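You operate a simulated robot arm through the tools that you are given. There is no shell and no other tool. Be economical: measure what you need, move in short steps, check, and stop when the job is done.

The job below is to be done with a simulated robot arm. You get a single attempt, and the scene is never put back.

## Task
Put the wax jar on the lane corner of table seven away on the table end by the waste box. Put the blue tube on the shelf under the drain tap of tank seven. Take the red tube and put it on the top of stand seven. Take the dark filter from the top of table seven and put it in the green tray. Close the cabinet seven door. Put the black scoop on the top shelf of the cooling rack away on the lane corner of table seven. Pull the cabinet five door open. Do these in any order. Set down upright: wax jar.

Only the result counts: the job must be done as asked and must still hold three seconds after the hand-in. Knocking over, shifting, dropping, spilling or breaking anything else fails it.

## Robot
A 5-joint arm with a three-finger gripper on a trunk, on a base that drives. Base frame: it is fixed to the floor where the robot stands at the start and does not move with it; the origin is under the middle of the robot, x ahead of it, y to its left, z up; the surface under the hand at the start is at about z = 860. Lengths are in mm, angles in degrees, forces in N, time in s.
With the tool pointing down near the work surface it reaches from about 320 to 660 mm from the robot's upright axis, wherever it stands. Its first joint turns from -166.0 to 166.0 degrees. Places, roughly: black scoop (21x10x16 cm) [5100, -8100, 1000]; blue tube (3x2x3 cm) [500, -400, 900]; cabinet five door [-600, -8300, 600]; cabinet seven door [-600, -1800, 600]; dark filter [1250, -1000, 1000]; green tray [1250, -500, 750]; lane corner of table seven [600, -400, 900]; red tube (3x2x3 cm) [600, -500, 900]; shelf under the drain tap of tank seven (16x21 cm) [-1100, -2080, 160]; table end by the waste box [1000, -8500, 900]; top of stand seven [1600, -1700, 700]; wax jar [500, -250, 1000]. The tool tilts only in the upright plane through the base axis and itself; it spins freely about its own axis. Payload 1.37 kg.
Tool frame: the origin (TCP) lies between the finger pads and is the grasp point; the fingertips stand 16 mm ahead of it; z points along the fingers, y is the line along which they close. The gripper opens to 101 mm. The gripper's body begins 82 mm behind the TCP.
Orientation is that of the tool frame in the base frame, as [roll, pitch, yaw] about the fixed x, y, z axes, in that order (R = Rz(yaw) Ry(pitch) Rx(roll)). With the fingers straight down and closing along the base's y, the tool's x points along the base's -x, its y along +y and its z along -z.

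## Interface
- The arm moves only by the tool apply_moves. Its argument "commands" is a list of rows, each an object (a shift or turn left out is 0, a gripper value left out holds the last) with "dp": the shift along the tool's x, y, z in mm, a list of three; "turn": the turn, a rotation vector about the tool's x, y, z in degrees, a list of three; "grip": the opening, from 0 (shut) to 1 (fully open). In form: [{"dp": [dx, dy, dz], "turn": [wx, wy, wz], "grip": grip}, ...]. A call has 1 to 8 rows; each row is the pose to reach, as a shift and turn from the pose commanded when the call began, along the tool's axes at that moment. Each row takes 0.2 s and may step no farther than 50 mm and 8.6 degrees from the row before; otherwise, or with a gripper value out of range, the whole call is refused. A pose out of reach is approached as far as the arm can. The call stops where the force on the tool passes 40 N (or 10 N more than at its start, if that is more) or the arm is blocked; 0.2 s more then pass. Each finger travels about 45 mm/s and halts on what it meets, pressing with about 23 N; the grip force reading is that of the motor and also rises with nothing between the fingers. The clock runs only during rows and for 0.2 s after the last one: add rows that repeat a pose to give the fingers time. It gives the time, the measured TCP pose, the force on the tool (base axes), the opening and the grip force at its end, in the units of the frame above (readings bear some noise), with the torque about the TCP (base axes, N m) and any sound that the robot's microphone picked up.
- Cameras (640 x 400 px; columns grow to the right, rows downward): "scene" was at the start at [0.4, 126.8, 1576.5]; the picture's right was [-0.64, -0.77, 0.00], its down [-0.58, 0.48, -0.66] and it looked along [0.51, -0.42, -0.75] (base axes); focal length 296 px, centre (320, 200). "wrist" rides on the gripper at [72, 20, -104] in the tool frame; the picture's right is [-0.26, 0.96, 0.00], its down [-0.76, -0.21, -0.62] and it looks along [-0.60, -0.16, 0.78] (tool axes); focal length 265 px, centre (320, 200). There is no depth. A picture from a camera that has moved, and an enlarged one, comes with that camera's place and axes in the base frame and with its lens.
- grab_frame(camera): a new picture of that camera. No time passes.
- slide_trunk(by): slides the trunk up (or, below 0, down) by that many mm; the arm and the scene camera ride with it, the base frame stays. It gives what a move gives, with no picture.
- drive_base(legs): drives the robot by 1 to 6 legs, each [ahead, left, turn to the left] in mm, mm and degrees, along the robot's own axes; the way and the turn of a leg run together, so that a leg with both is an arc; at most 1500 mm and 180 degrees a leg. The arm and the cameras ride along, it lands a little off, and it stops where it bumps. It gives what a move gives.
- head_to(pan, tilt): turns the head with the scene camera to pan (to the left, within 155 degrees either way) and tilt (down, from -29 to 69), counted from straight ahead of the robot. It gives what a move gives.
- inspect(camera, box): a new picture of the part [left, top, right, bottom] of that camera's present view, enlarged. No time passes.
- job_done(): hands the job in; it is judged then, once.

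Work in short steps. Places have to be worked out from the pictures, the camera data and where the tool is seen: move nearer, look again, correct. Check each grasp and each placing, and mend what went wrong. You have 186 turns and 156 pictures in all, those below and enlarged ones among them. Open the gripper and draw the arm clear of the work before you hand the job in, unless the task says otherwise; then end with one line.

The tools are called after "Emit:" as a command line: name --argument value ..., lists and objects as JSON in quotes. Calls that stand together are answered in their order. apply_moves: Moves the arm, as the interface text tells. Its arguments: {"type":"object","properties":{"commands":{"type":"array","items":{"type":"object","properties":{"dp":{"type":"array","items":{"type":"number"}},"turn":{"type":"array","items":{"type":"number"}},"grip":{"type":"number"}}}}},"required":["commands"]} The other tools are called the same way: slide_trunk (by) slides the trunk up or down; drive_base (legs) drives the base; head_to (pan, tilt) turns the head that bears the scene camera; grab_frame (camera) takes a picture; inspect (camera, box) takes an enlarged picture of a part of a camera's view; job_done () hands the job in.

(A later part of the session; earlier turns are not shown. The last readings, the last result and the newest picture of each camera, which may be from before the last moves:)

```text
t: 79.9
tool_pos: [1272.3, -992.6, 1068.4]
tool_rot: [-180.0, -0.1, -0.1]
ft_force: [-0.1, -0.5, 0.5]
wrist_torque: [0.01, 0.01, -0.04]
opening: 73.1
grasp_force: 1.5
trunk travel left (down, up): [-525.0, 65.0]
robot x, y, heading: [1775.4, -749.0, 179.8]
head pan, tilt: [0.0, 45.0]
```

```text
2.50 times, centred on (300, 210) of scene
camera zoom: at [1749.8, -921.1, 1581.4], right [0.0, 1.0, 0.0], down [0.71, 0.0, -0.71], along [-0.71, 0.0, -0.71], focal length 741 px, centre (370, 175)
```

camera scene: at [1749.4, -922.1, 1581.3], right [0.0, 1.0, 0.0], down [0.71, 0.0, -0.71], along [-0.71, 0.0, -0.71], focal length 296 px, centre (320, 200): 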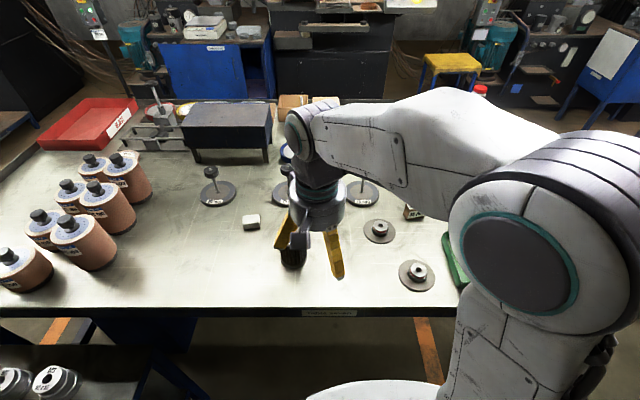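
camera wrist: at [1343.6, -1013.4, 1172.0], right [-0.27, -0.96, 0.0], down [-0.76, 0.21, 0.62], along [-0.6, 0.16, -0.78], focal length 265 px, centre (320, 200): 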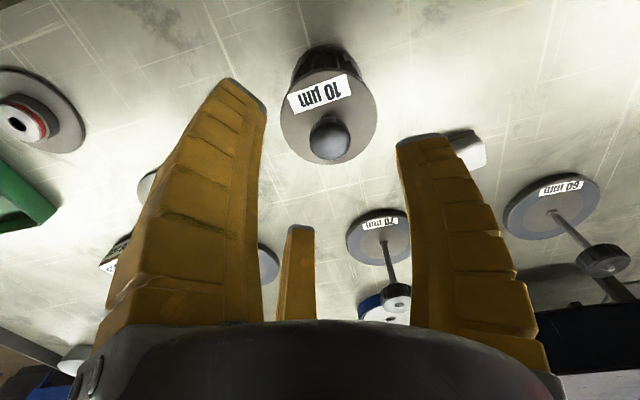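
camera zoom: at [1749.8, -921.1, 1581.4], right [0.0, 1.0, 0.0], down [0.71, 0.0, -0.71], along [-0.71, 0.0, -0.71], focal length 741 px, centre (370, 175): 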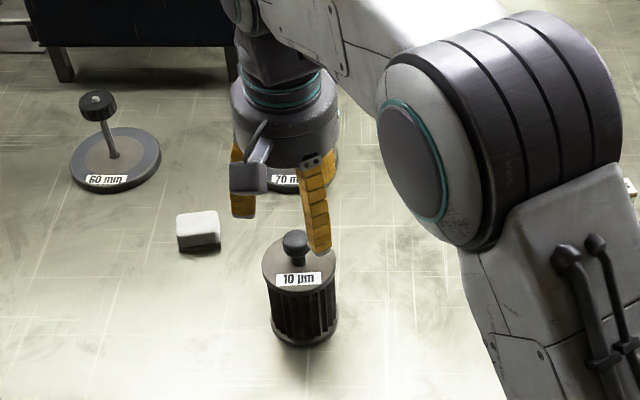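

Triangulating both cameras: knob at (1259,-997), z≈985, body top ≈950. I adjust, descend to TCP 984, and close.

Emit:
apply_moves --commands '[{"dp": [-13, 4, 30]}, {"dp": [-13, 4, 60]}, {"dp": [-13, 4, 84]}, {"dp": [-13, 4, 84]}]'

Emit:
grab_frame --camera "wrist"

Emit:
inspect --camera "scene" --box '[230, 130, 370, 290]'

```text
t: 80.9
tool_pos: [1258.2, -996.2, 983.5]
tool_rot: [180.0, 0.0, -0.2]
ft_force: [0.0, 0.5, -0.6]
wrist_torque: [0.02, 0.0, 0.0]
opening: 73.6
grasp_force: 2.1
trunk travel left (down, up): [-525.0, 65.0]
robot x, y, heading: [1771.7, -748.4, 179.9]
head pan, tilt: [0.0, 45.0]
```

```text
118 pictures are left
camera wrist: at [1329.9, -1017.0, 1088.1], right [-0.27, -0.96, 0.0], down [-0.76, 0.21, 0.62], along [-0.6, 0.17, -0.78], focal length 265 px, centre (320, 200)
```

wrist: 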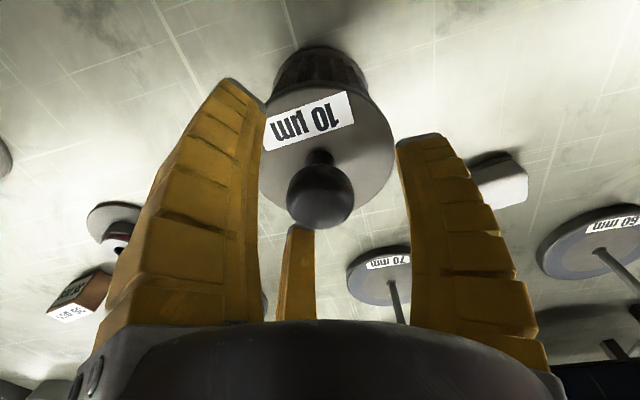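

```text
2.50 times, centred on (300, 210) of scene
camera zoom: at [1749.6, -921.2, 1581.4], right [0.0, 1.0, 0.0], down [0.71, 0.0, -0.71], along [-0.71, 0.0, -0.71], focal length 741 px, centre (370, 175)
```

zoom: 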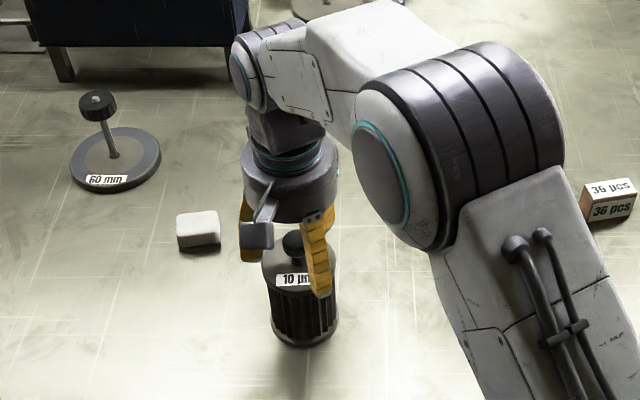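

Knob is centred at the TCP. Close and lift slightly.

Emit:
apply_moves --commands '[{"grip": 0.0}, {"dp": [0, 0, 0]}, {"dp": [0, 0, 0]}, {"dp": [0, 0, 0]}, {"dp": [0, 0, 0]}, {"dp": [0, 0, -15]}, {"dp": [0, 0, -30]}]'

Emit:
grab_frame --camera "wrist"

```text
t: 82.5
tool_pos: [1257.4, -996.2, 1015.2]
tool_rot: [180.0, 0.0, -0.1]
ft_force: [0.2, 0.2, -3.9]
wrist_torque: [-0.01, 0.0, -0.02]
opening: 22.6
grasp_force: 22.3
trunk travel left (down, up): [-525.0, 65.0]
robot x, y, heading: [1772.2, -747.4, 179.9]
head pan, tilt: [0.0, 45.0]
```

```text
116 pictures are left
camera wrist: at [1329.6, -1016.6, 1119.2], right [-0.27, -0.96, 0.0], down [-0.76, 0.21, 0.62], along [-0.6, 0.17, -0.78], focal length 265 px, centre (320, 200)
```

wrist: 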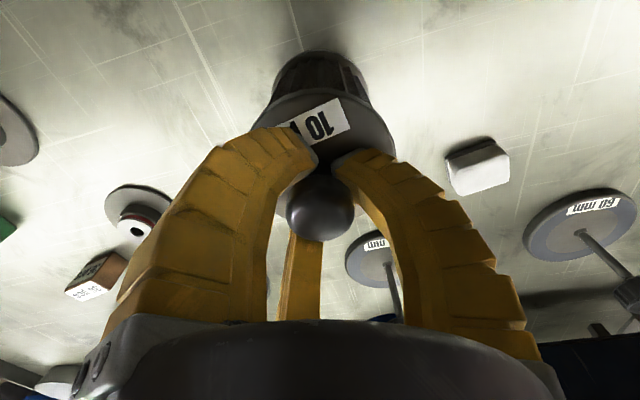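

Filter lifted. I raise it and sweep toward the tray.

Emit:
apply_moves --commands '[{"dp": [0, 0, -40]}, {"dp": [0, 0, -80]}, {"dp": [10, -30, -100]}, {"dp": [20, -75, -100]}, {"dp": [30, -120, -100]}, {"dp": [30, -165, -100]}, {"dp": [30, -210, -100]}, {"dp": [30, -255, -100]}]'

Emit:
apply_moves --commands '[{"dp": [0, -45, 0]}, {"dp": [0, -90, 0]}, {"dp": [-5, -135, 0]}, {"dp": [-10, -180, 0]}, {"dp": [-15, -225, 0]}]'

Emit:
head_to --pan -20 --tilt 45

Emit:
grab_frame --camera "scene"

Emit:
grab_frame --camera "wrist"

```text
t: 84.3
tool_pos: [1289.0, -740.3, 1115.2]
tool_rot: [179.9, 0.0, 0.0]
ft_force: [-0.2, 0.0, -3.4]
wrist_torque: [0.0, -0.02, -0.03]
opening: 22.2
grasp_force: 23.1
trunk travel left (down, up): [-525.0, 65.0]
robot x, y, heading: [1773.7, -746.5, 179.9]
head pan, tilt: [0.0, 45.0]
```

```text
t: 85.5
tool_pos: [1272.3, -515.2, 1113.7]
tool_rot: [179.8, 0.1, 0.0]
ft_force: [-0.3, -0.2, -3.4]
wrist_torque: [0.0, 0.02, -0.02]
opening: 22.2
grasp_force: 22.5
trunk travel left (down, up): [-525.0, 65.0]
robot x, y, heading: [1770.7, -746.1, 179.9]
head pan, tilt: [0.0, 45.0]
```

```text
t: 86.3
tool_pos: [1273.2, -516.8, 1114.2]
tool_rot: [-180.0, 0.1, -0.1]
ft_force: [0.2, 0.0, -2.6]
wrist_torque: [0.0, -0.02, -0.02]
opening: 21.9
grasp_force: 23.0
trunk travel left (down, up): [-525.0, 65.0]
robot x, y, heading: [1766.5, -748.0, 180.0]
head pan, tilt: [-20.0, 45.0]
```

```text
115 pictures are left
camera scene: at [1754.2, -893.2, 1581.4], right [0.34, 0.94, 0.0], down [0.66, -0.24, -0.71], along [-0.66, 0.24, -0.71], focal length 296 px, centre (320, 200)
```

scene: 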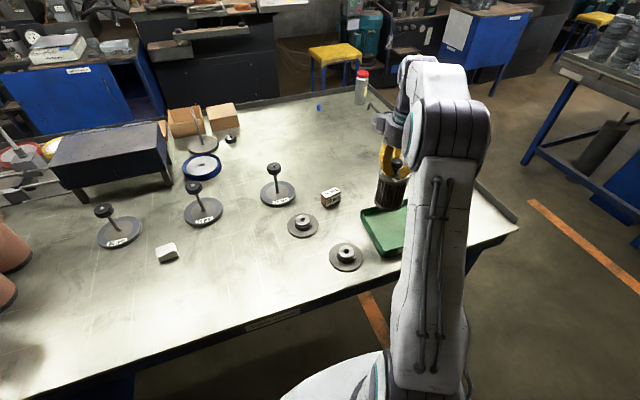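

```text
114 pictures are left
camera wrist: at [1345.0, -537.7, 1218.2], right [-0.27, -0.96, 0.0], down [-0.76, 0.21, 0.62], along [-0.6, 0.16, -0.78], focal length 265 px, centre (320, 200)
```

wrist: 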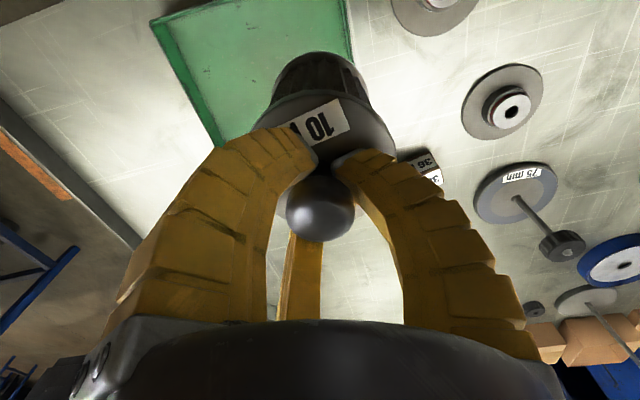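

Tray spans x 1230–1367, y −560…−367; centre ≈(1298,-463). I move there and descend to z≈1020, then check.

Emit:
apply_moves --commands '[{"dp": [12, -27, 0]}, {"dp": [25, -53, 0]}, {"dp": [25, -53, 40]}, {"dp": [25, -53, 75]}]'

Emit:
grab_frame --camera "wrist"

Emit:
inspect --camera "scene" --box '[320, 130, 440, 290]'

```text
t: 87.3
tool_pos: [1299.4, -462.6, 1040.2]
tool_rot: [179.9, 0.0, -0.1]
ft_force: [-0.5, 1.0, -3.3]
wrist_torque: [-0.01, -0.03, 0.0]
opening: 22.0
grasp_force: 23.4
trunk travel left (down, up): [-525.0, 65.0]
robot x, y, heading: [1772.1, -748.9, 180.0]
head pan, tilt: [-20.0, 45.0]
```

```text
113 pictures are left
camera wrist: at [1370.8, -483.5, 1144.0], right [-0.27, -0.96, 0.0], down [-0.76, 0.21, 0.62], along [-0.6, 0.16, -0.78], focal length 265 px, centre (320, 200)
```

wrist: 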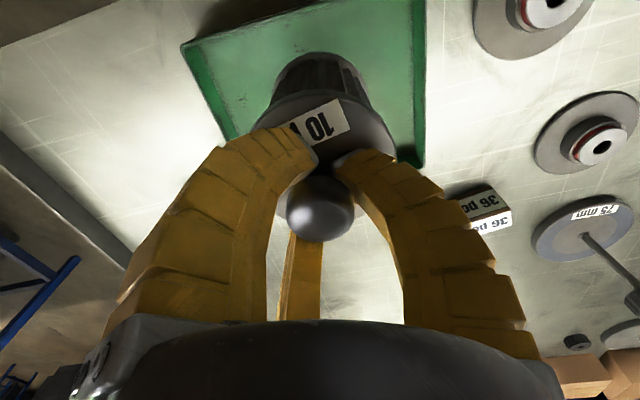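

```text
2.50 times, centred on (380, 210) of scene
camera zoom: at [1753.9, -892.8, 1581.5], right [0.34, 0.94, 0.0], down [0.66, -0.24, -0.71], along [-0.66, 0.24, -0.71], focal length 741 px, centre (170, 175)
```

zoom: 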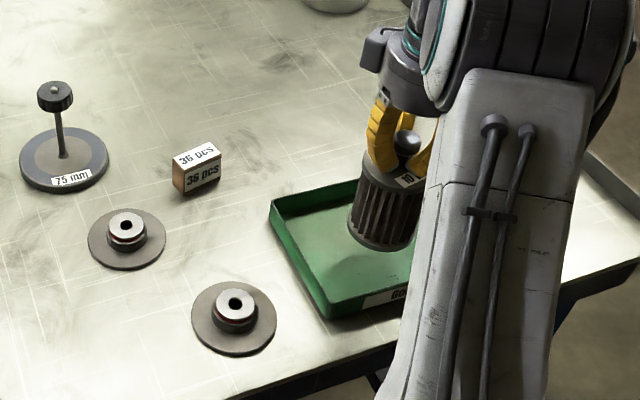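

Tray centre is more like (1282,-458). I shift slightly and descend with small final steps.

Emit:
apply_moves --commands '[{"dp": [-16, -2, 20]}, {"dp": [-16, -2, 40]}, {"dp": [-16, -2, 46]}, {"dp": [-16, -2, 48]}, {"dp": [-16, -2, 50]}, {"dp": [-16, -2, 50]}]'

```text
t: 88.7
tool_pos: [1282.6, -460.8, 990.2]
tool_rot: [-180.0, 0.0, 0.0]
ft_force: [0.4, 0.2, -2.9]
wrist_torque: [0.0, 0.02, 0.0]
opening: 22.0
grasp_force: 23.1
trunk travel left (down, up): [-525.0, 65.0]
robot x, y, heading: [1769.2, -744.5, 179.9]
head pan, tilt: [-20.0, 45.0]
```

Emit:
apply_moves --commands '[{"dp": [0, 0, 1.5]}, {"dp": [0, 0, 3]}, {"dp": [0, 0, 4.5]}, {"dp": [0, 0, 4.5]}]'

```text
t: 89.7
tool_pos: [1282.9, -461.0, 985.2]
tool_rot: [180.0, 0.0, -0.2]
ft_force: [1.0, 0.5, -2.6]
wrist_torque: [-0.02, -0.01, 0.01]
opening: 22.3
grasp_force: 23.6
trunk travel left (down, up): [-525.0, 65.0]
robot x, y, heading: [1772.2, -748.4, 180.1]
head pan, tilt: [-20.0, 45.0]
```

Emit:
apply_moves --commands '[{"dp": [0, 0, 1.5]}, {"dp": [0, 0, 3]}, {"dp": [0, 0, 4]}, {"dp": [0, 0, 4]}]'

Emit:
inspect --camera "scene" --box '[320, 130, 440, 290]'

```text
t: 90.7
tool_pos: [1282.3, -461.8, 982.3]
tool_rot: [-179.8, 0.2, -0.2]
ft_force: [0.1, 0.4, 4.4]
wrist_torque: [0.0, -0.29, 0.02]
opening: 21.8
grasp_force: 23.2
trunk travel left (down, up): [-525.0, 65.0]
robot x, y, heading: [1768.8, -747.7, 180.0]
head pan, tilt: [-20.0, 45.0]
```

```text
2.50 times, centred on (380, 210) of scene
camera zoom: at [1755.0, -893.5, 1581.5], right [0.34, 0.94, 0.0], down [0.66, -0.24, -0.71], along [-0.66, 0.24, -0.71], focal length 741 px, centre (170, 175)
```

zoom: 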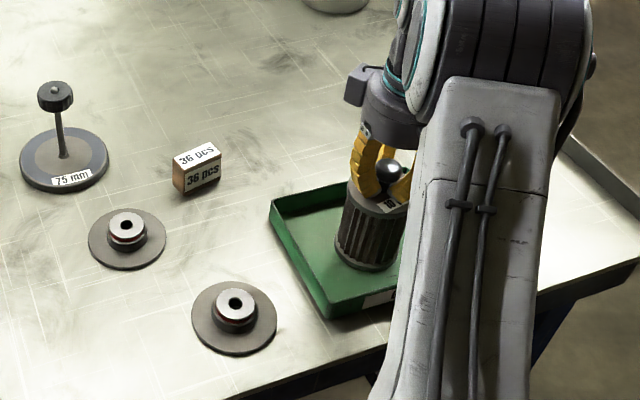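

Contact with the tray floor. I open and lift.

Emit:
apply_moves --commands '[{"grip": 0.6}, {"dp": [0, 0, 0]}, {"dp": [0, 0, 0]}, {"dp": [0, 0, 0]}, {"dp": [0, 0, -40]}, {"dp": [0, 0, -85]}, {"dp": [0, 0, -130]}, {"dp": [0, 0, -165]}]'

Emit:
grab_frame --camera "wrist"

```text
t: 92.5
tool_pos: [1283.3, -461.5, 1147.6]
tool_rot: [180.0, -0.1, -0.1]
ft_force: [-0.1, 0.7, 0.2]
wrist_torque: [-0.03, -0.01, 0.01]
opening: 64.0
grasp_force: 2.3
trunk travel left (down, up): [-525.0, 65.0]
robot x, y, heading: [1766.9, -750.1, 179.9]
head pan, tilt: [-20.0, 45.0]
```

```text
110 pictures are left
camera wrist: at [1354.5, -482.3, 1251.5], right [-0.27, -0.96, 0.0], down [-0.76, 0.21, 0.62], along [-0.6, 0.16, -0.79], focal length 265 px, centre (320, 200)
```

wrist: 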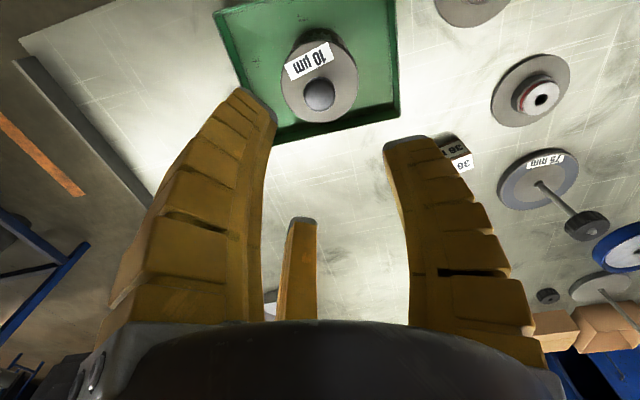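

Filter sits in the tray. I retract the arm and drive back round to the near side for the blue tube.

Emit:
apply_moves --commands '[{"dp": [20, 40, 0], "grip": 1.0}, {"dp": [40, 80, 0]}, {"dp": [60, 120, 0]}, {"dp": [80, 160, 0]}, {"dp": [100, 200, 0]}, {"dp": [120, 240, 0]}, {"dp": [140, 280, 0]}]'

Emit:
drive_base --legs '[[-330, 0, 0], [0, -1270, 0], [1050, 0, 0], [1000, 0, 0], [0, 0, 90], [0, 0, 90]]'

```text
t: 94.1
tool_pos: [1423.5, -742.1, 1145.9]
tool_rot: [-180.0, -0.1, -0.1]
ft_force: [0.2, -1.0, 0.2]
wrist_torque: [0.03, 0.03, 0.01]
opening: 100.9
grasp_force: 0.0
trunk travel left (down, up): [-525.0, 65.0]
robot x, y, heading: [1774.4, -745.2, 180.1]
head pan, tilt: [-20.0, 45.0]
```

```text
t: 119.8
tool_pos: [387.3, 509.1, 1147.5]
tool_rot: [180.0, 0.1, -179.3]
ft_force: [-0.8, -0.3, 0.2]
wrist_torque: [-0.01, 0.02, 0.0]
opening: 100.8
grasp_force: 0.0
trunk travel left (down, up): [-525.0, 65.0]
robot x, y, heading: [41.1, 506.4, 0.6]
head pan, tilt: [-20.0, 45.0]
```

Now to the front of the blue tube.

Emit:
drive_base --legs '[[-50, 0, -0.6], [0, -940, 0]]'

Emit:
grab_frame --camera "wrist"

```text
t: 125.2
tool_pos: [345.2, -432.3, 1147.5]
tool_rot: [-179.9, 0.0, -179.4]
ft_force: [-0.2, 0.6, -0.2]
wrist_torque: [-0.01, -0.01, 0.01]
opening: 100.7
grasp_force: 0.1
trunk travel left (down, up): [-525.0, 65.0]
robot x, y, heading: [-2.6, -434.5, 0.9]
head pan, tilt: [-20.0, 45.0]
```

```text
109 pictures are left
camera wrist: at [272.5, -414.6, 1251.1], right [0.25, 0.97, 0.0], down [0.76, -0.2, 0.62], along [0.6, -0.16, -0.78], focal length 265 px, centre (320, 200)
```

wrist: 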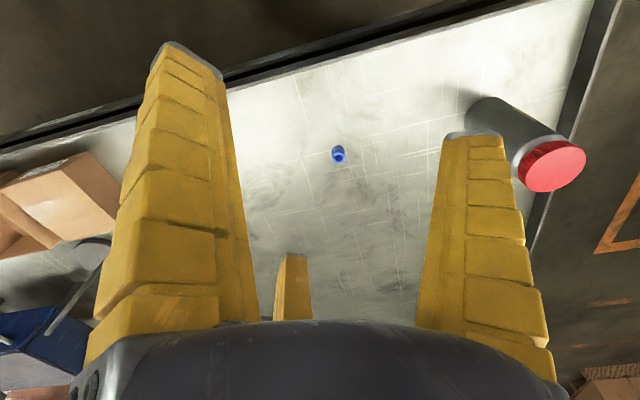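

Blue ≈(473,-437). I move above it.

Emit:
apply_moves --commands '[{"dp": [-40, -2, 25]}, {"dp": [-80, -3, 55]}, {"dp": [-115, -4, 90]}, {"dp": [-129, -5, 130]}, {"dp": [-129, -5, 170]}, {"dp": [-129, -5, 190]}]'

Emit:
grab_frame --camera "wrist"

```text
t: 126.6
tool_pos: [473.9, -436.1, 956.1]
tool_rot: [-179.9, 0.0, -179.2]
ft_force: [0.2, -0.2, -0.3]
wrist_torque: [0.01, -0.01, 0.03]
opening: 100.6
grasp_force: 0.0
trunk travel left (down, up): [-525.0, 65.0]
robot x, y, heading: [-1.3, -430.7, 0.4]
head pan, tilt: [-20.0, 45.0]
```

```text
108 pictures are left
camera wrist: at [401.9, -418.1, 1059.9], right [0.25, 0.97, 0.0], down [0.76, -0.2, 0.62], along [0.6, -0.16, -0.78], focal length 265 px, centre (320, 200)
```

wrist: 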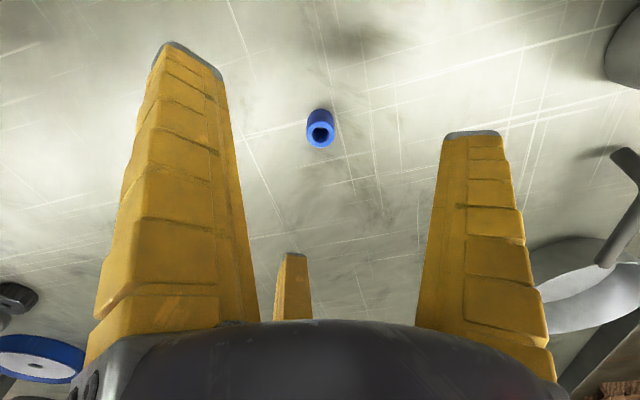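

Aligned exactly as with the red one. Descend, close, lift.

Emit:
apply_moves --commands '[{"dp": [0, 0, 40], "grip": 0.6}, {"dp": [0, 0, 74]}, {"dp": [0, 0, 74], "grip": 0.0}, {"dp": [0, 0, 74]}, {"dp": [0, 0, 74]}, {"dp": [0, 0, 74]}, {"dp": [0, 0, 74]}]'

Emit:
apply_moves --commands '[{"dp": [0, 0, 0]}, {"dp": [0, 0, 0]}, {"dp": [0, 0, -40]}, {"dp": [0, 0, -80]}, {"dp": [30, 0, -120]}, {"dp": [60, 0, -150]}, {"dp": [90, 0, -180]}, {"dp": [120, 0, -210]}]'

Emit:
inspect --camera "wrist" --box '[220, 80, 440, 320]'

```text
t: 128.2
tool_pos: [474.7, -436.2, 882.5]
tool_rot: [179.9, 0.0, -179.3]
ft_force: [-0.3, 0.6, 0.3]
wrist_torque: [-0.04, -0.01, 0.0]
opening: 10.4
grasp_force: 23.2
trunk travel left (down, up): [-525.0, 65.0]
robot x, y, heading: [-1.3, -433.8, 1.0]
head pan, tilt: [-20.0, 45.0]
```

```text
t: 130.0
tool_pos: [353.2, -438.4, 1095.0]
tool_rot: [-180.0, 0.1, -179.3]
ft_force: [-0.3, -0.9, -0.3]
wrist_torque: [0.01, -0.07, -0.01]
opening: 10.1
grasp_force: 23.6
trunk travel left (down, up): [-525.0, 65.0]
robot x, y, heading: [-5.1, -428.9, 0.5]
head pan, tilt: [-20.0, 45.0]
```

```text
1.67 times, centred on (330, 200) of wrist
camera zoom: at [280.8, -419.9, 1198.0], right [0.25, 0.97, 0.0], down [0.76, -0.2, 0.62], along [0.6, -0.16, -0.78], focal length 442 px, centre (303, 200)
```

zoom: 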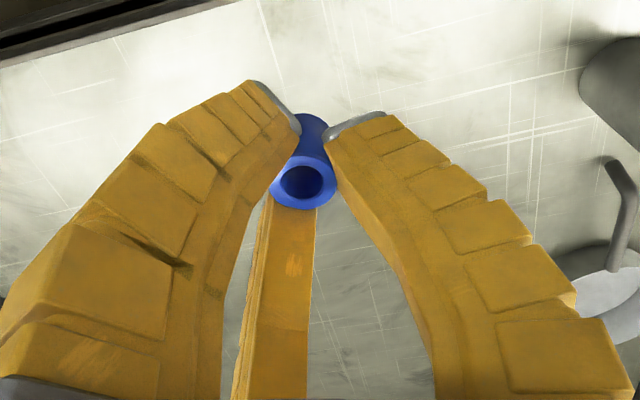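

Blue tube held. I drive right down the aisle to y≈-1950 and look toward the tank and cabinet.

Emit:
drive_base --legs '[[-130, 0, -0.5], [0, -1000, 0], [0, -700, 0]]'

Emit:
head_to --pan -150 --tilt 40

Emit:
grab_frame --camera "scene"

Emit:
head_to --pan -95 --tilt 30

Emit:
grab_frame --camera "scene"

```text
t: 139.5
tool_pos: [227.6, -2141.8, 1093.5]
tool_rot: [-180.0, 0.0, 179.9]
ft_force: [0.9, 0.6, 0.3]
wrist_torque: [0.04, -0.04, -0.01]
opening: 10.1
grasp_force: 23.1
trunk travel left (down, up): [-525.0, 65.0]
robot x, y, heading: [-130.5, -2129.2, -0.0]
head pan, tilt: [-20.0, 45.0]
```

```text
t: 141.6
tool_pos: [227.1, -2142.5, 1094.2]
tool_rot: [-180.0, 0.0, 179.9]
ft_force: [1.1, 0.4, -0.1]
wrist_torque: [-0.01, -0.03, 0.02]
opening: 10.0
grasp_force: 23.3
trunk travel left (down, up): [-525.0, 65.0]
robot x, y, heading: [-128.5, -2129.1, -0.1]
head pan, tilt: [-150.0, 40.0]
```

```text
106 pictures are left
camera scene: at [-263.7, -1995.0, 1588.6], right [-0.5, 0.87, 0.0], down [0.56, 0.32, -0.77], along [-0.66, -0.38, -0.64], focal length 296 px, centre (320, 200)
```

scene: 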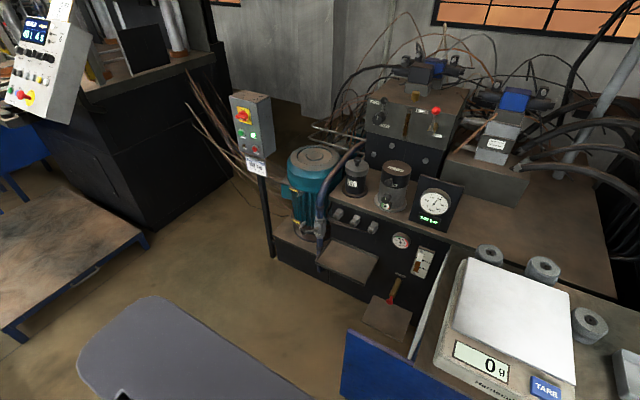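

```text
t: 142.9
tool_pos: [228.7, -2141.3, 1093.5]
tool_rot: [179.9, 0.1, 179.8]
ft_force: [-0.2, -0.4, 0.0]
wrist_torque: [0.01, 0.0, 0.02]
opening: 10.3
grasp_force: 22.9
trunk travel left (down, up): [-525.0, 65.0]
robot x, y, heading: [-131.3, -2128.7, -0.2]
head pan, tilt: [-95.0, 30.0]
```

```text
105 pictures are left
camera scene: at [-198.1, -2042.7, 1604.0], right [-1.0, 0.09, 0.0], down [0.05, 0.5, -0.87], along [-0.08, -0.86, -0.5], focal length 296 px, centre (320, 200)
```

scene: 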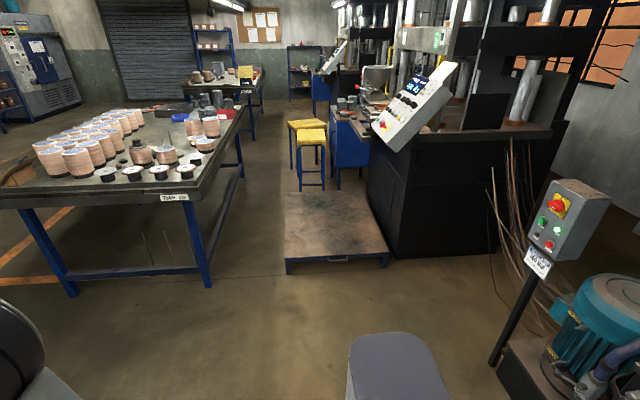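

The shelf under the red-handled drain tap is at ≈(-1107,-2086,160). I go to about (-530,-2300) facing it and look closer.

Emit:
drive_base --legs '[[0, -190, 0], [0, 0, 90], [0, 0, 90], [380, 0, 0]]'

Emit:
head_to --pan -15 --tilt 55

Emit:
grab_frame --camera "scene"

Emit:
grab_frame --camera "wrist"

```text
t: 154.1
tool_pos: [-869.2, -2302.9, 1092.4]
tool_rot: [180.0, -0.1, -0.5]
ft_force: [0.2, -0.2, -0.2]
wrist_torque: [0.02, -0.03, -0.02]
opening: 10.3
grasp_force: 23.7
trunk travel left (down, up): [-525.0, 65.0]
robot x, y, heading: [-511.5, -2318.3, 179.6]
head pan, tilt: [-95.0, 30.0]
```

```text
t: 155.6
tool_pos: [-869.2, -2302.3, 1093.2]
tool_rot: [180.0, 0.0, -0.3]
ft_force: [0.3, 0.2, 0.0]
wrist_torque: [-0.01, 0.01, 0.0]
opening: 9.8
grasp_force: 23.3
trunk travel left (down, up): [-525.0, 65.0]
robot x, y, heading: [-513.4, -2317.4, 179.7]
head pan, tilt: [-15.0, 55.0]
```

```text
104 pictures are left
camera scene: at [-522.4, -2472.8, 1568.0], right [0.27, 0.96, 0.0], down [0.79, -0.22, -0.57], along [-0.55, 0.15, -0.82], focal length 296 px, centre (320, 200)
```

scene: 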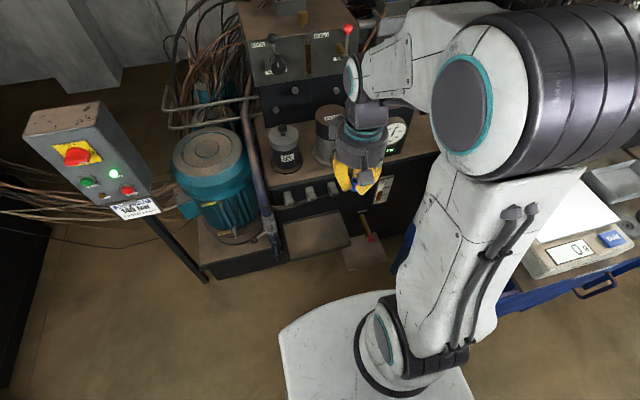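

```text
103 pictures are left
camera wrist: at [-797.6, -2324.4, 1197.6], right [-0.27, -0.96, 0.0], down [-0.75, 0.21, 0.62], along [-0.6, 0.17, -0.78], focal length 265 px, centre (320, 200)
```

wrist: 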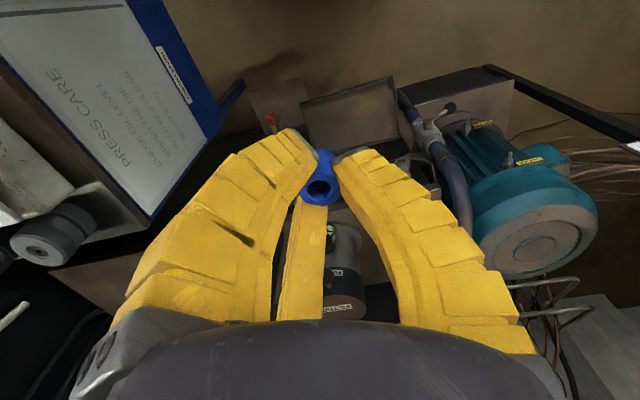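

I look at the cabinet side/door from here, and zoom the shelf.

Emit:
inspect --camera "scene" --box '[250, 130, 430, 290]'

Emit:
head_to --pan -75 --tilt 50

Emit:
grab_frame --camera "scene"

```text
2.50 times, centred on (340, 210) of scene
camera zoom: at [-522.4, -2472.8, 1568.0], right [0.27, 0.96, 0.0], down [0.79, -0.22, -0.57], along [-0.55, 0.15, -0.82], focal length 741 px, centre (270, 175)
```

zoom: 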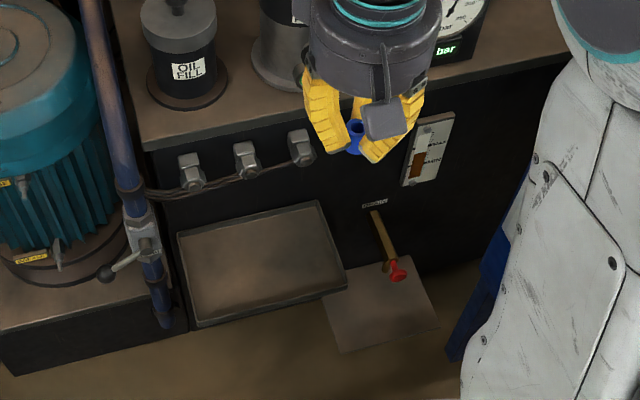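

```text
t: 156.9
tool_pos: [-870.0, -2303.2, 1092.7]
tool_rot: [179.9, 0.0, -0.4]
ft_force: [0.3, 0.6, 0.4]
wrist_torque: [0.01, -0.01, 0.0]
opening: 10.1
grasp_force: 23.1
trunk travel left (down, up): [-525.0, 65.0]
robot x, y, heading: [-512.0, -2315.0, 179.6]
head pan, tilt: [-75.0, 50.0]
```

```text
101 pictures are left
camera scene: at [-472.3, -2417.5, 1574.5], right [0.97, 0.25, 0.0], down [0.19, -0.74, -0.64], along [-0.16, 0.62, -0.77], focal length 296 px, centre (320, 200)
```

scene: 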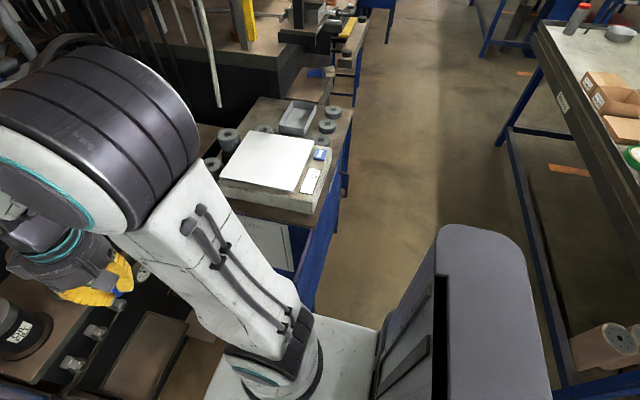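

Shelf spans x −1173…−1015, y −2190…−1980; the tap overhangs its middle, so I'll target its front-left part (−1038,−2112). I lower the trunk fully (hand over clear floor).

Emit:
slide_trunk --by -520

Emit:
head_to --pan -15 --tilt 55

Emit:
grab_frame --camera "scene"

Emit:
grab_frame --camera "wrist"

```text
refused: -520 is not a number from -400 to 400
```

```text
t: 158.2
tool_pos: [-868.3, -2303.8, 1093.1]
tool_rot: [180.0, 0.0, -0.4]
ft_force: [-0.1, -0.2, 0.1]
wrist_torque: [0.01, -0.01, 0.01]
opening: 10.1
grasp_force: 22.8
trunk travel left (down, up): [-525.0, 65.0]
robot x, y, heading: [-512.6, -2315.8, 179.4]
head pan, tilt: [-15.0, 55.0]
```

```text
100 pictures are left
camera scene: at [-522.4, -2472.8, 1568.0], right [0.27, 0.96, 0.0], down [0.79, -0.22, -0.57], along [-0.55, 0.15, -0.82], focal length 296 px, centre (320, 200)
```

scene: 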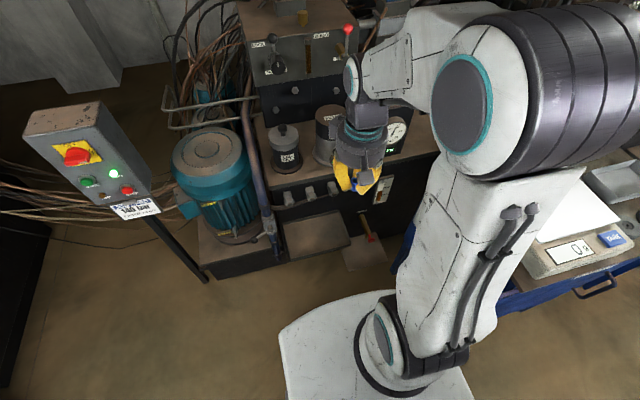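

```text
99 pictures are left
camera wrist: at [-797.6, -2324.4, 1197.5], right [-0.27, -0.96, 0.0], down [-0.75, 0.21, 0.62], along [-0.6, 0.17, -0.78], focal length 265 px, centre (320, 200)
```

wrist: 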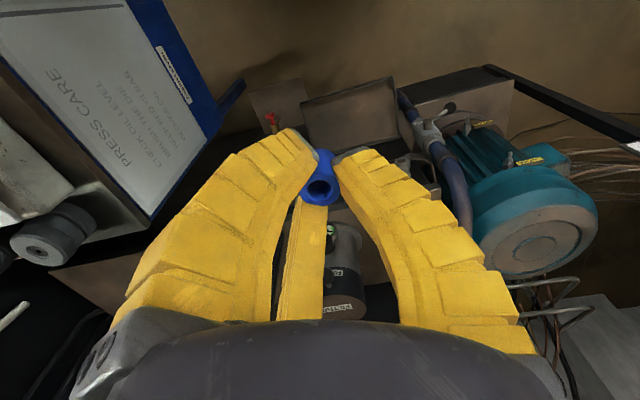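

I spin the wrist camera to look toward the cabinet side to understand the door panel.

Emit:
apply_moves --commands '[{"turn": [0, 0, 8.5]}, {"turn": [0, 0, 17]}, {"turn": [0, 0, 25.5]}, {"turn": [0, 0, 34]}, {"turn": [0, 0, 42.5]}, {"turn": [0, 0, 51]}, {"turn": [0, 0, 59.5]}, {"turn": [0, 0, 68]}]'

Emit:
grab_frame --camera "wrist"

```text
t: 160.0
tool_pos: [-869.1, -2303.0, 1093.4]
tool_rot: [-180.0, 0.0, -68.5]
ft_force: [0.0, -0.5, 0.3]
wrist_torque: [-0.03, -0.01, 0.02]
opening: 10.2
grasp_force: 22.6
trunk travel left (down, up): [-525.0, 65.0]
robot x, y, heading: [-512.7, -2316.2, 179.6]
head pan, tilt: [-15.0, 55.0]
```

```text
98 pictures are left
camera wrist: at [-861.7, -2378.4, 1197.7], right [-0.99, -0.11, 0.0], down [-0.08, 0.78, 0.62], along [-0.07, 0.62, -0.78], focal length 265 px, centre (320, 200)
```

wrist: 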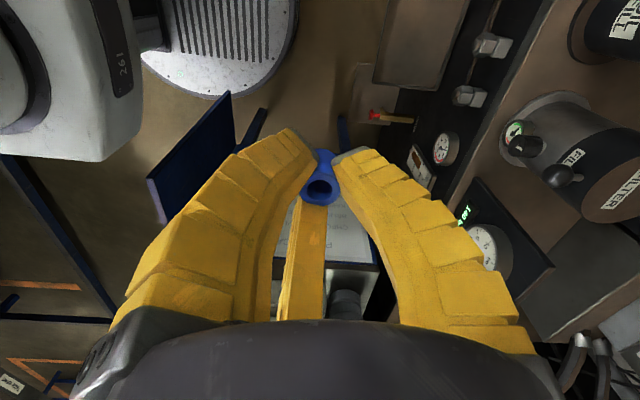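

Emit:
head_to --pan -80 --tilt 52

Emit:
inspect --camera "scene" --box '[190, 40, 410, 340]'

```text
t: 161.3
tool_pos: [-869.2, -2303.7, 1093.7]
tool_rot: [-180.0, -0.1, -68.4]
ft_force: [0.6, 0.4, -0.3]
wrist_torque: [0.02, -0.02, 0.0]
opening: 10.2
grasp_force: 22.9
trunk travel left (down, up): [-525.0, 65.0]
robot x, y, heading: [-511.4, -2318.7, 179.5]
head pan, tilt: [-80.0, 52.0]
```

```text
1.33 times, centred on (300, 190) of scene
camera zoom: at [-465.4, -2418.0, 1571.8], right [0.99, 0.17, 0.0], down [0.13, -0.78, -0.62], along [-0.1, 0.61, -0.79], focal length 395 px, centre (347, 213)
```

zoom: 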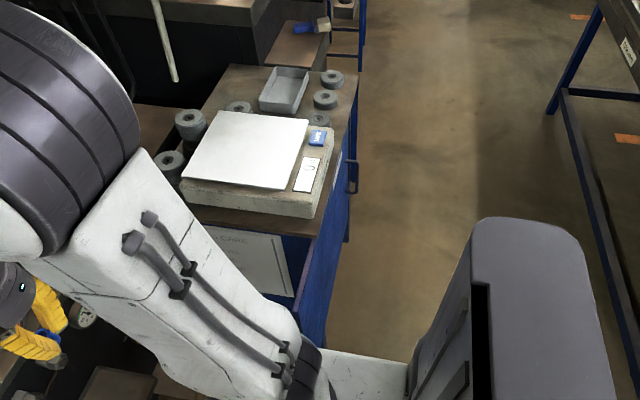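

The door is a sliding door: it's slid ~155 mm toward −y beyond the cabinet side (edge at (−605,−2095)); the handle's on its +y end. First the tube: lower the trunk and spin the wrist back.

Emit:
slide_trunk --by -400

Emit:
slide_trunk --by -120

Emit:
apply_moves --commands '[{"turn": [0, 0, -8.5]}, {"turn": [0, 0, -17]}, {"turn": [0, 0, -25.5]}, {"turn": [0, 0, -34]}, {"turn": [0, 0, -42.5]}, {"turn": [0, 0, -51]}, {"turn": [0, 0, -59.5]}, {"turn": [0, 0, -68]}]'

Emit:
grab_frame --camera "wrist"

```text
t: 165.2
tool_pos: [-868.6, -2303.3, 692.9]
tool_rot: [180.0, 0.0, -68.3]
ft_force: [-0.2, 0.3, 0.2]
wrist_torque: [0.02, 0.0, 0.01]
opening: 10.3
grasp_force: 22.6
trunk travel left (down, up): [-125.0, 465.0]
robot x, y, heading: [-510.1, -2313.3, 179.7]
head pan, tilt: [-80.0, 52.0]
```

```text
t: 166.7
tool_pos: [-868.8, -2304.7, 574.1]
tool_rot: [-180.0, 0.0, -68.4]
ft_force: [-0.2, 0.4, 0.1]
wrist_torque: [-0.03, -0.02, -0.03]
opening: 10.4
grasp_force: 23.7
trunk travel left (down, up): [-5.0, 585.0]
robot x, y, heading: [-515.9, -2315.1, 179.6]
head pan, tilt: [-80.0, 52.0]
```

```text
t: 168.5
tool_pos: [-869.1, -2303.1, 574.3]
tool_rot: [-180.0, -0.1, -0.2]
ft_force: [0.1, 0.1, -0.8]
wrist_torque: [0.01, -0.05, 0.0]
opening: 9.9
grasp_force: 23.3
trunk travel left (down, up): [-5.0, 585.0]
robot x, y, heading: [-508.7, -2317.8, 179.5]
head pan, tilt: [-80.0, 52.0]
```

```text
96 pictures are left
camera wrist: at [-797.4, -2324.4, 678.0], right [-0.27, -0.96, 0.0], down [-0.76, 0.21, 0.62], along [-0.6, 0.17, -0.78], focal length 265 px, centre (320, 200)
```

wrist: 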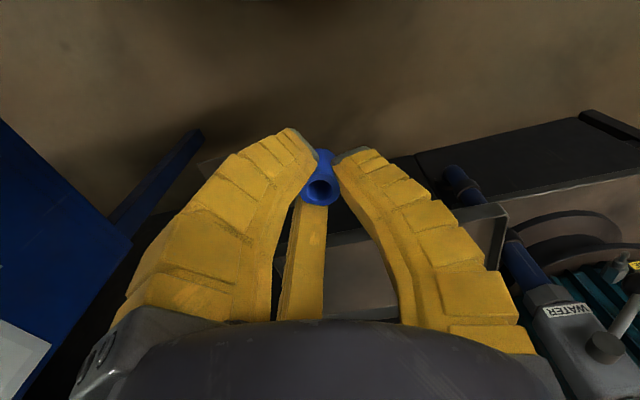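

I move over to in front of the shelf and descend over clear floor, then look.

Emit:
apply_moves --commands '[{"dp": [-10, -45, 10]}, {"dp": [-20, -90, 20]}, {"dp": [-35, -130, 40]}, {"dp": [-50, -165, 65]}, {"dp": [-70, -191, 95]}, {"dp": [-80, -191, 135]}, {"dp": [-90, -191, 175]}, {"dp": [-100, -191, 210]}]'

Emit:
grab_frame --camera "wrist"

Emit:
head_to --pan -15 --tilt 45

Emit:
grab_frame --camera "scene"

```text
t: 170.3
tool_pos: [-967.3, -2111.7, 364.1]
tool_rot: [179.9, 0.1, -0.5]
ft_force: [1.0, 0.3, -0.4]
wrist_torque: [0.01, 0.03, 0.02]
opening: 10.1
grasp_force: 23.0
trunk travel left (down, up): [-5.0, 585.0]
robot x, y, heading: [-510.9, -2315.6, 179.5]
head pan, tilt: [-80.0, 52.0]
```

```text
95 pictures are left
camera wrist: at [-896.1, -2131.7, 467.7], right [-0.27, -0.96, 0.0], down [-0.75, 0.21, 0.62], along [-0.6, 0.17, -0.78], focal length 265 px, centre (320, 200)
```

wrist: 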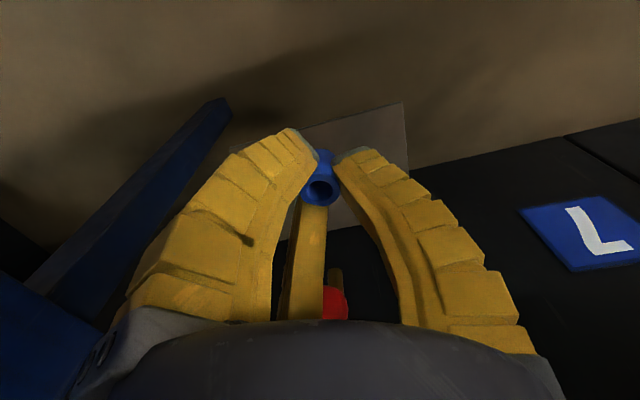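

```text
t: 171.6
tool_pos: [-965.8, -2109.7, 363.8]
tool_rot: [-179.9, 0.0, -0.3]
ft_force: [0.3, -0.4, 0.1]
wrist_torque: [0.0, -0.03, -0.01]
opening: 10.0
grasp_force: 23.0
trunk travel left (down, up): [-5.0, 585.0]
robot x, y, heading: [-512.4, -2322.2, 179.7]
head pan, tilt: [-15.0, 45.0]
```

```text
94 pictures are left
camera scene: at [-531.3, -2470.3, 1061.4], right [0.27, 0.96, 0.0], down [0.68, -0.19, -0.71], along [-0.68, 0.19, -0.71], focal length 296 px, centre (320, 200)
```

scene: 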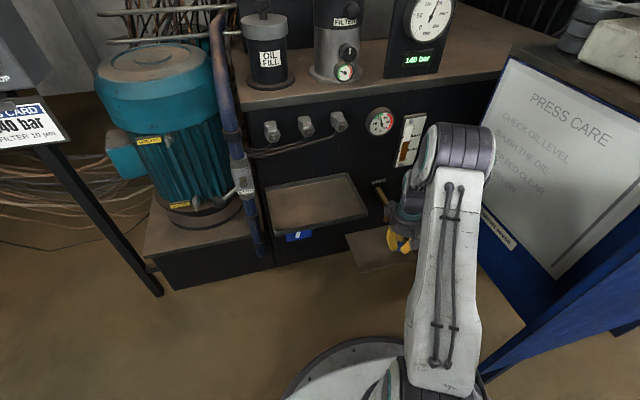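

The tap's red end is ≈(−1078,−2080,340); I'll place at (−1042,−2135) with the hand spun 50° so its narrow side faces the tap. Spin and shift at this height first.

Emit:
apply_moves --commands '[{"dp": [0, 12, 0], "turn": [0, 0, 8.5]}, {"dp": [-10, 24, 0], "turn": [0, 0, 17]}, {"dp": [-25, 24, 0], "turn": [0, 0, 25.5]}, {"dp": [-40, 24, 0], "turn": [0, 0, 34]}, {"dp": [-55, 24, 0], "turn": [0, 0, 42.5]}, {"dp": [-75, 24, 0], "turn": [0, 0, 50]}, {"dp": [-75, 24, 20], "turn": [0, 0, 50]}]'

Emit:
grab_frame --camera "wrist"

Emit:
inspect --camera "scene" --box '[300, 150, 460, 310]'

```text
t: 173.0
tool_pos: [-1028.3, -2134.8, 361.0]
tool_rot: [-179.3, -1.4, -47.9]
ft_force: [5.8, 2.0, 0.1]
wrist_torque: [-0.26, 0.57, 0.36]
opening: 10.1
grasp_force: 23.0
trunk travel left (down, up): [-5.0, 585.0]
robot x, y, heading: [-509.8, -2314.2, 179.4]
head pan, tilt: [-15.0, 45.0]
stopped in row 6: the force on the tool passed its limit at 70 N (the readings are from after the stop); the commanded pose is now the measured one
```

```text
93 pictures are left
camera wrist: at [-998.2, -2201.4, 466.4], right [-0.89, -0.45, -0.02], down [-0.37, 0.71, 0.6], along [-0.26, 0.55, -0.8], focal length 265 px, centre (320, 200)
```

wrist: 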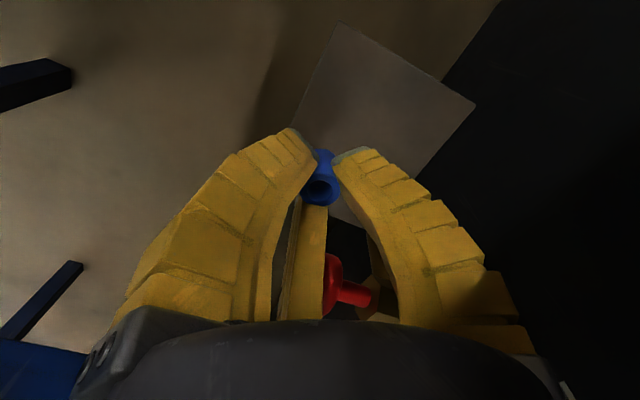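

```text
2.50 times, centred on (380, 230) of scene
camera zoom: at [-530.9, -2470.1, 1061.4], right [0.27, 0.96, 0.0], down [0.68, -0.19, -0.71], along [-0.68, 0.19, -0.71], focal length 741 px, centre (170, 125)
```

zoom: 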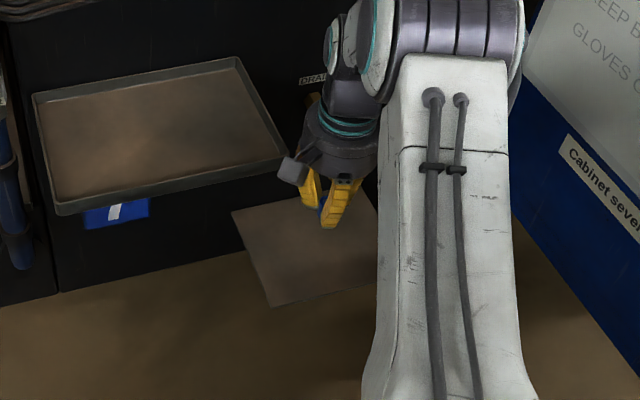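

The hand touched the tap's lever (end ≈(−1064,−2092,370)). I back away, realign, and will tilt the hand 20° outward so the wrist stays clear of the tap.

Emit:
apply_moves --commands '[{"dp": [20, -22, 0]}, {"dp": [40, -44, -10]}, {"dp": [60, -66, -20]}, {"dp": [60, -66, -20], "turn": [0, 0, -8]}, {"dp": [60, -66, -20], "turn": [0, 0, -16]}, {"dp": [60, -66, -20], "turn": [0, 0, -24]}, {"dp": [60, -66, -20], "turn": [0, 0, -29]}]'

Emit:
inspect --camera "scene" --box '[300, 150, 460, 310]'

Emit:
grab_frame --camera "wrist"

```text
t: 174.6
tool_pos: [-941.0, -2135.8, 383.4]
tool_rot: [179.7, -1.6, -18.9]
ft_force: [0.7, -0.6, 0.5]
wrist_torque: [0.01, -0.01, 0.01]
opening: 10.1
grasp_force: 23.4
trunk travel left (down, up): [-5.0, 585.0]
robot x, y, heading: [-510.9, -2317.8, 179.3]
head pan, tilt: [-15.0, 45.0]
```

```text
2.50 times, centred on (380, 230) of scene
camera zoom: at [-531.3, -2470.3, 1061.4], right [0.27, 0.96, 0.0], down [0.68, -0.19, -0.71], along [-0.68, 0.19, -0.71], focal length 741 px, centre (170, 125)
```

zoom: 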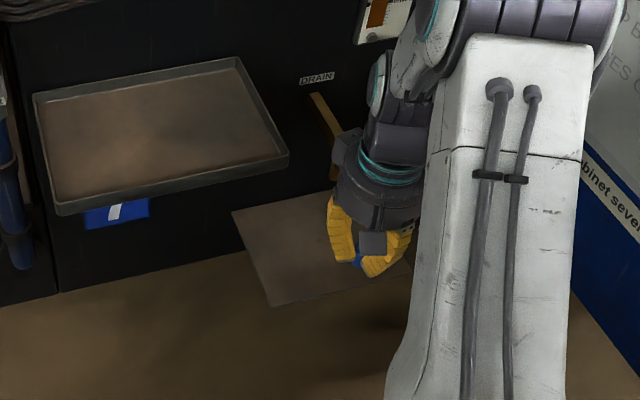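

```text
90 pictures are left
camera wrist: at [-882.1, -2176.9, 489.3], right [-0.56, -0.83, 0.0], down [-0.66, 0.45, 0.6], along [-0.49, 0.34, -0.8], focal length 265 px, centre (320, 200)
```

wrist: 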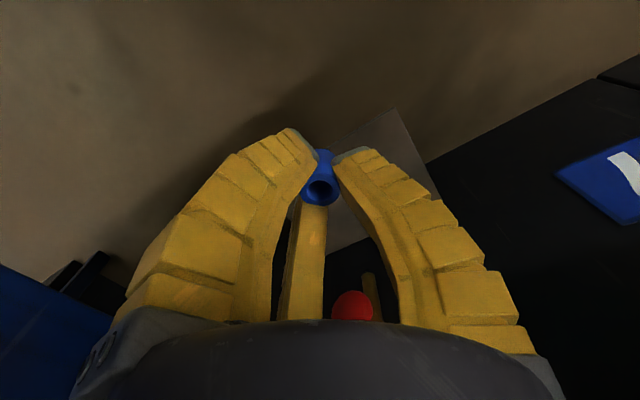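

Now tilt 20° outward and lower in front of the shelf.

Emit:
apply_moves --commands '[{"turn": [0, -7, 0]}, {"turn": [0, -14, 0]}, {"turn": [0, -20, 0]}, {"dp": [0, 0, 40], "turn": [0, -20, 0]}, {"dp": [0, 0, 80], "turn": [0, -20, 0]}, {"dp": [0, 0, 115], "turn": [0, -20, 0]}]'

Emit:
grab_frame --camera "wrist"

Emit:
inspect --camera "scene" --box '[300, 150, 460, 310]'

```text
t: 176.0
tool_pos: [-943.3, -2147.6, 268.3]
tool_rot: [-178.3, 18.3, -19.0]
ft_force: [0.3, -0.7, 0.9]
wrist_torque: [0.01, -0.01, 0.01]
opening: 10.0
grasp_force: 22.8
out of reach, approached as far as the arm can: row 2, 3, 4, 5, 6
trunk travel left (down, up): [-5.0, 585.0]
robot x, y, heading: [-511.8, -2320.9, 179.5]
head pan, tilt: [-15.0, 45.0]
```

```text
89 pictures are left
camera wrist: at [-855.0, -2203.3, 344.2], right [-0.56, -0.83, 0.06], down [-0.43, 0.35, 0.83], along [-0.71, 0.44, -0.55], focal length 265 px, centre (320, 200)
```

wrist: 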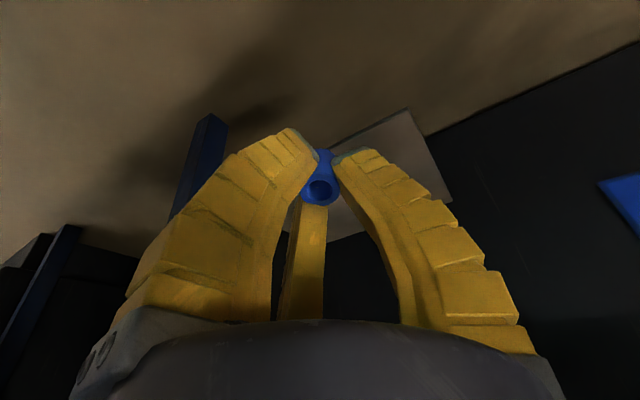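

```text
2.50 times, centred on (380, 230) of scene
camera zoom: at [-531.1, -2470.4, 1061.4], right [0.27, 0.96, 0.0], down [0.68, -0.19, -0.71], along [-0.68, 0.19, -0.71], focal length 741 px, centre (170, 125)
```

zoom: 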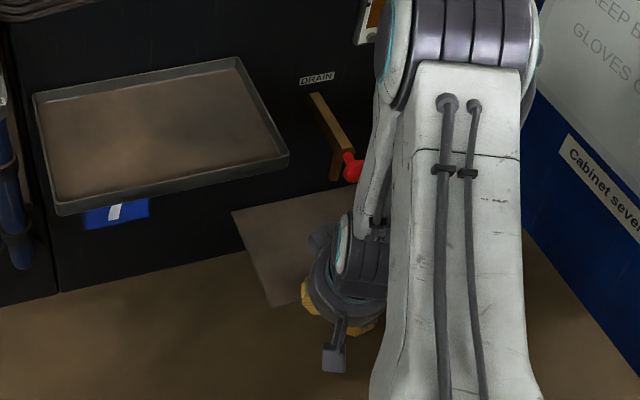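

I extend toward the target while staying ~40 mm above the shelf.

Emit:
apply_moves --commands '[{"dp": [-25, 6, 19]}, {"dp": [-50, 12, 38]}, {"dp": [-61, 16, 66]}, {"dp": [-71, 20, 82]}, {"dp": [-71, 20, 82]}]'

Emit:
grab_frame --camera "wrist"

Emit:
inspect --camera "scene" --box '[300, 150, 460, 310]'

```text
t: 177.2
tool_pos: [-1037.9, -2139.0, 212.2]
tool_rot: [-179.4, 18.4, -19.1]
ft_force: [-0.4, 0.0, 0.0]
wrist_torque: [-0.02, -0.01, 0.0]
opening: 10.0
grasp_force: 23.2
out of reach, approached as far as the arm can: row 1, 2, 3
trunk travel left (down, up): [-5.0, 585.0]
robot x, y, heading: [-511.8, -2319.4, 179.6]
head pan, tilt: [-15.0, 45.0]
```

```text
87 pictures are left
camera wrist: at [-949.7, -2191.8, 288.3], right [-0.55, -0.83, 0.07], down [-0.43, 0.36, 0.83], along [-0.71, 0.43, -0.55], focal length 265 px, centre (320, 200)
```

wrist: 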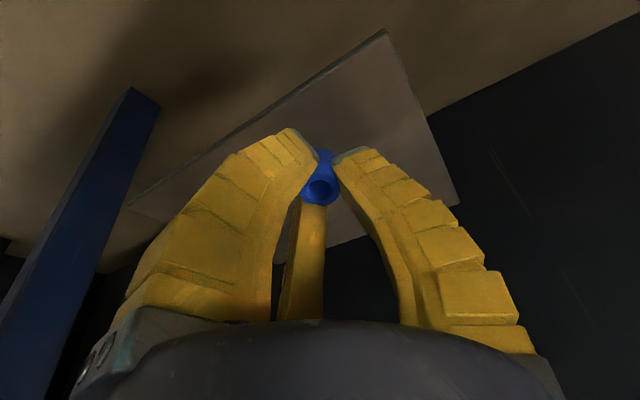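

```text
2.50 times, centred on (380, 230) of scene
camera zoom: at [-531.3, -2470.3, 1061.4], right [0.27, 0.96, 0.0], down [0.68, -0.19, -0.71], along [-0.68, 0.19, -0.71], focal length 741 px, centre (170, 125)
```

zoom: 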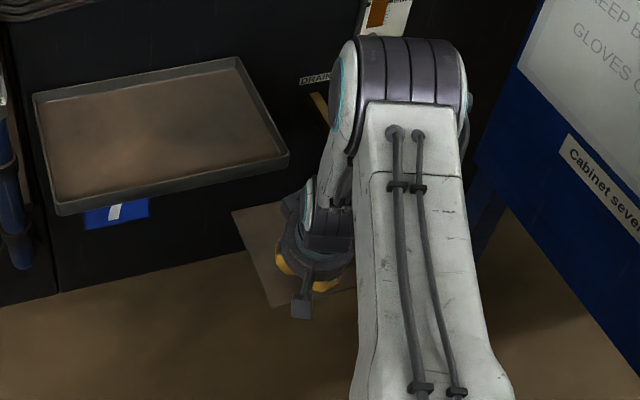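

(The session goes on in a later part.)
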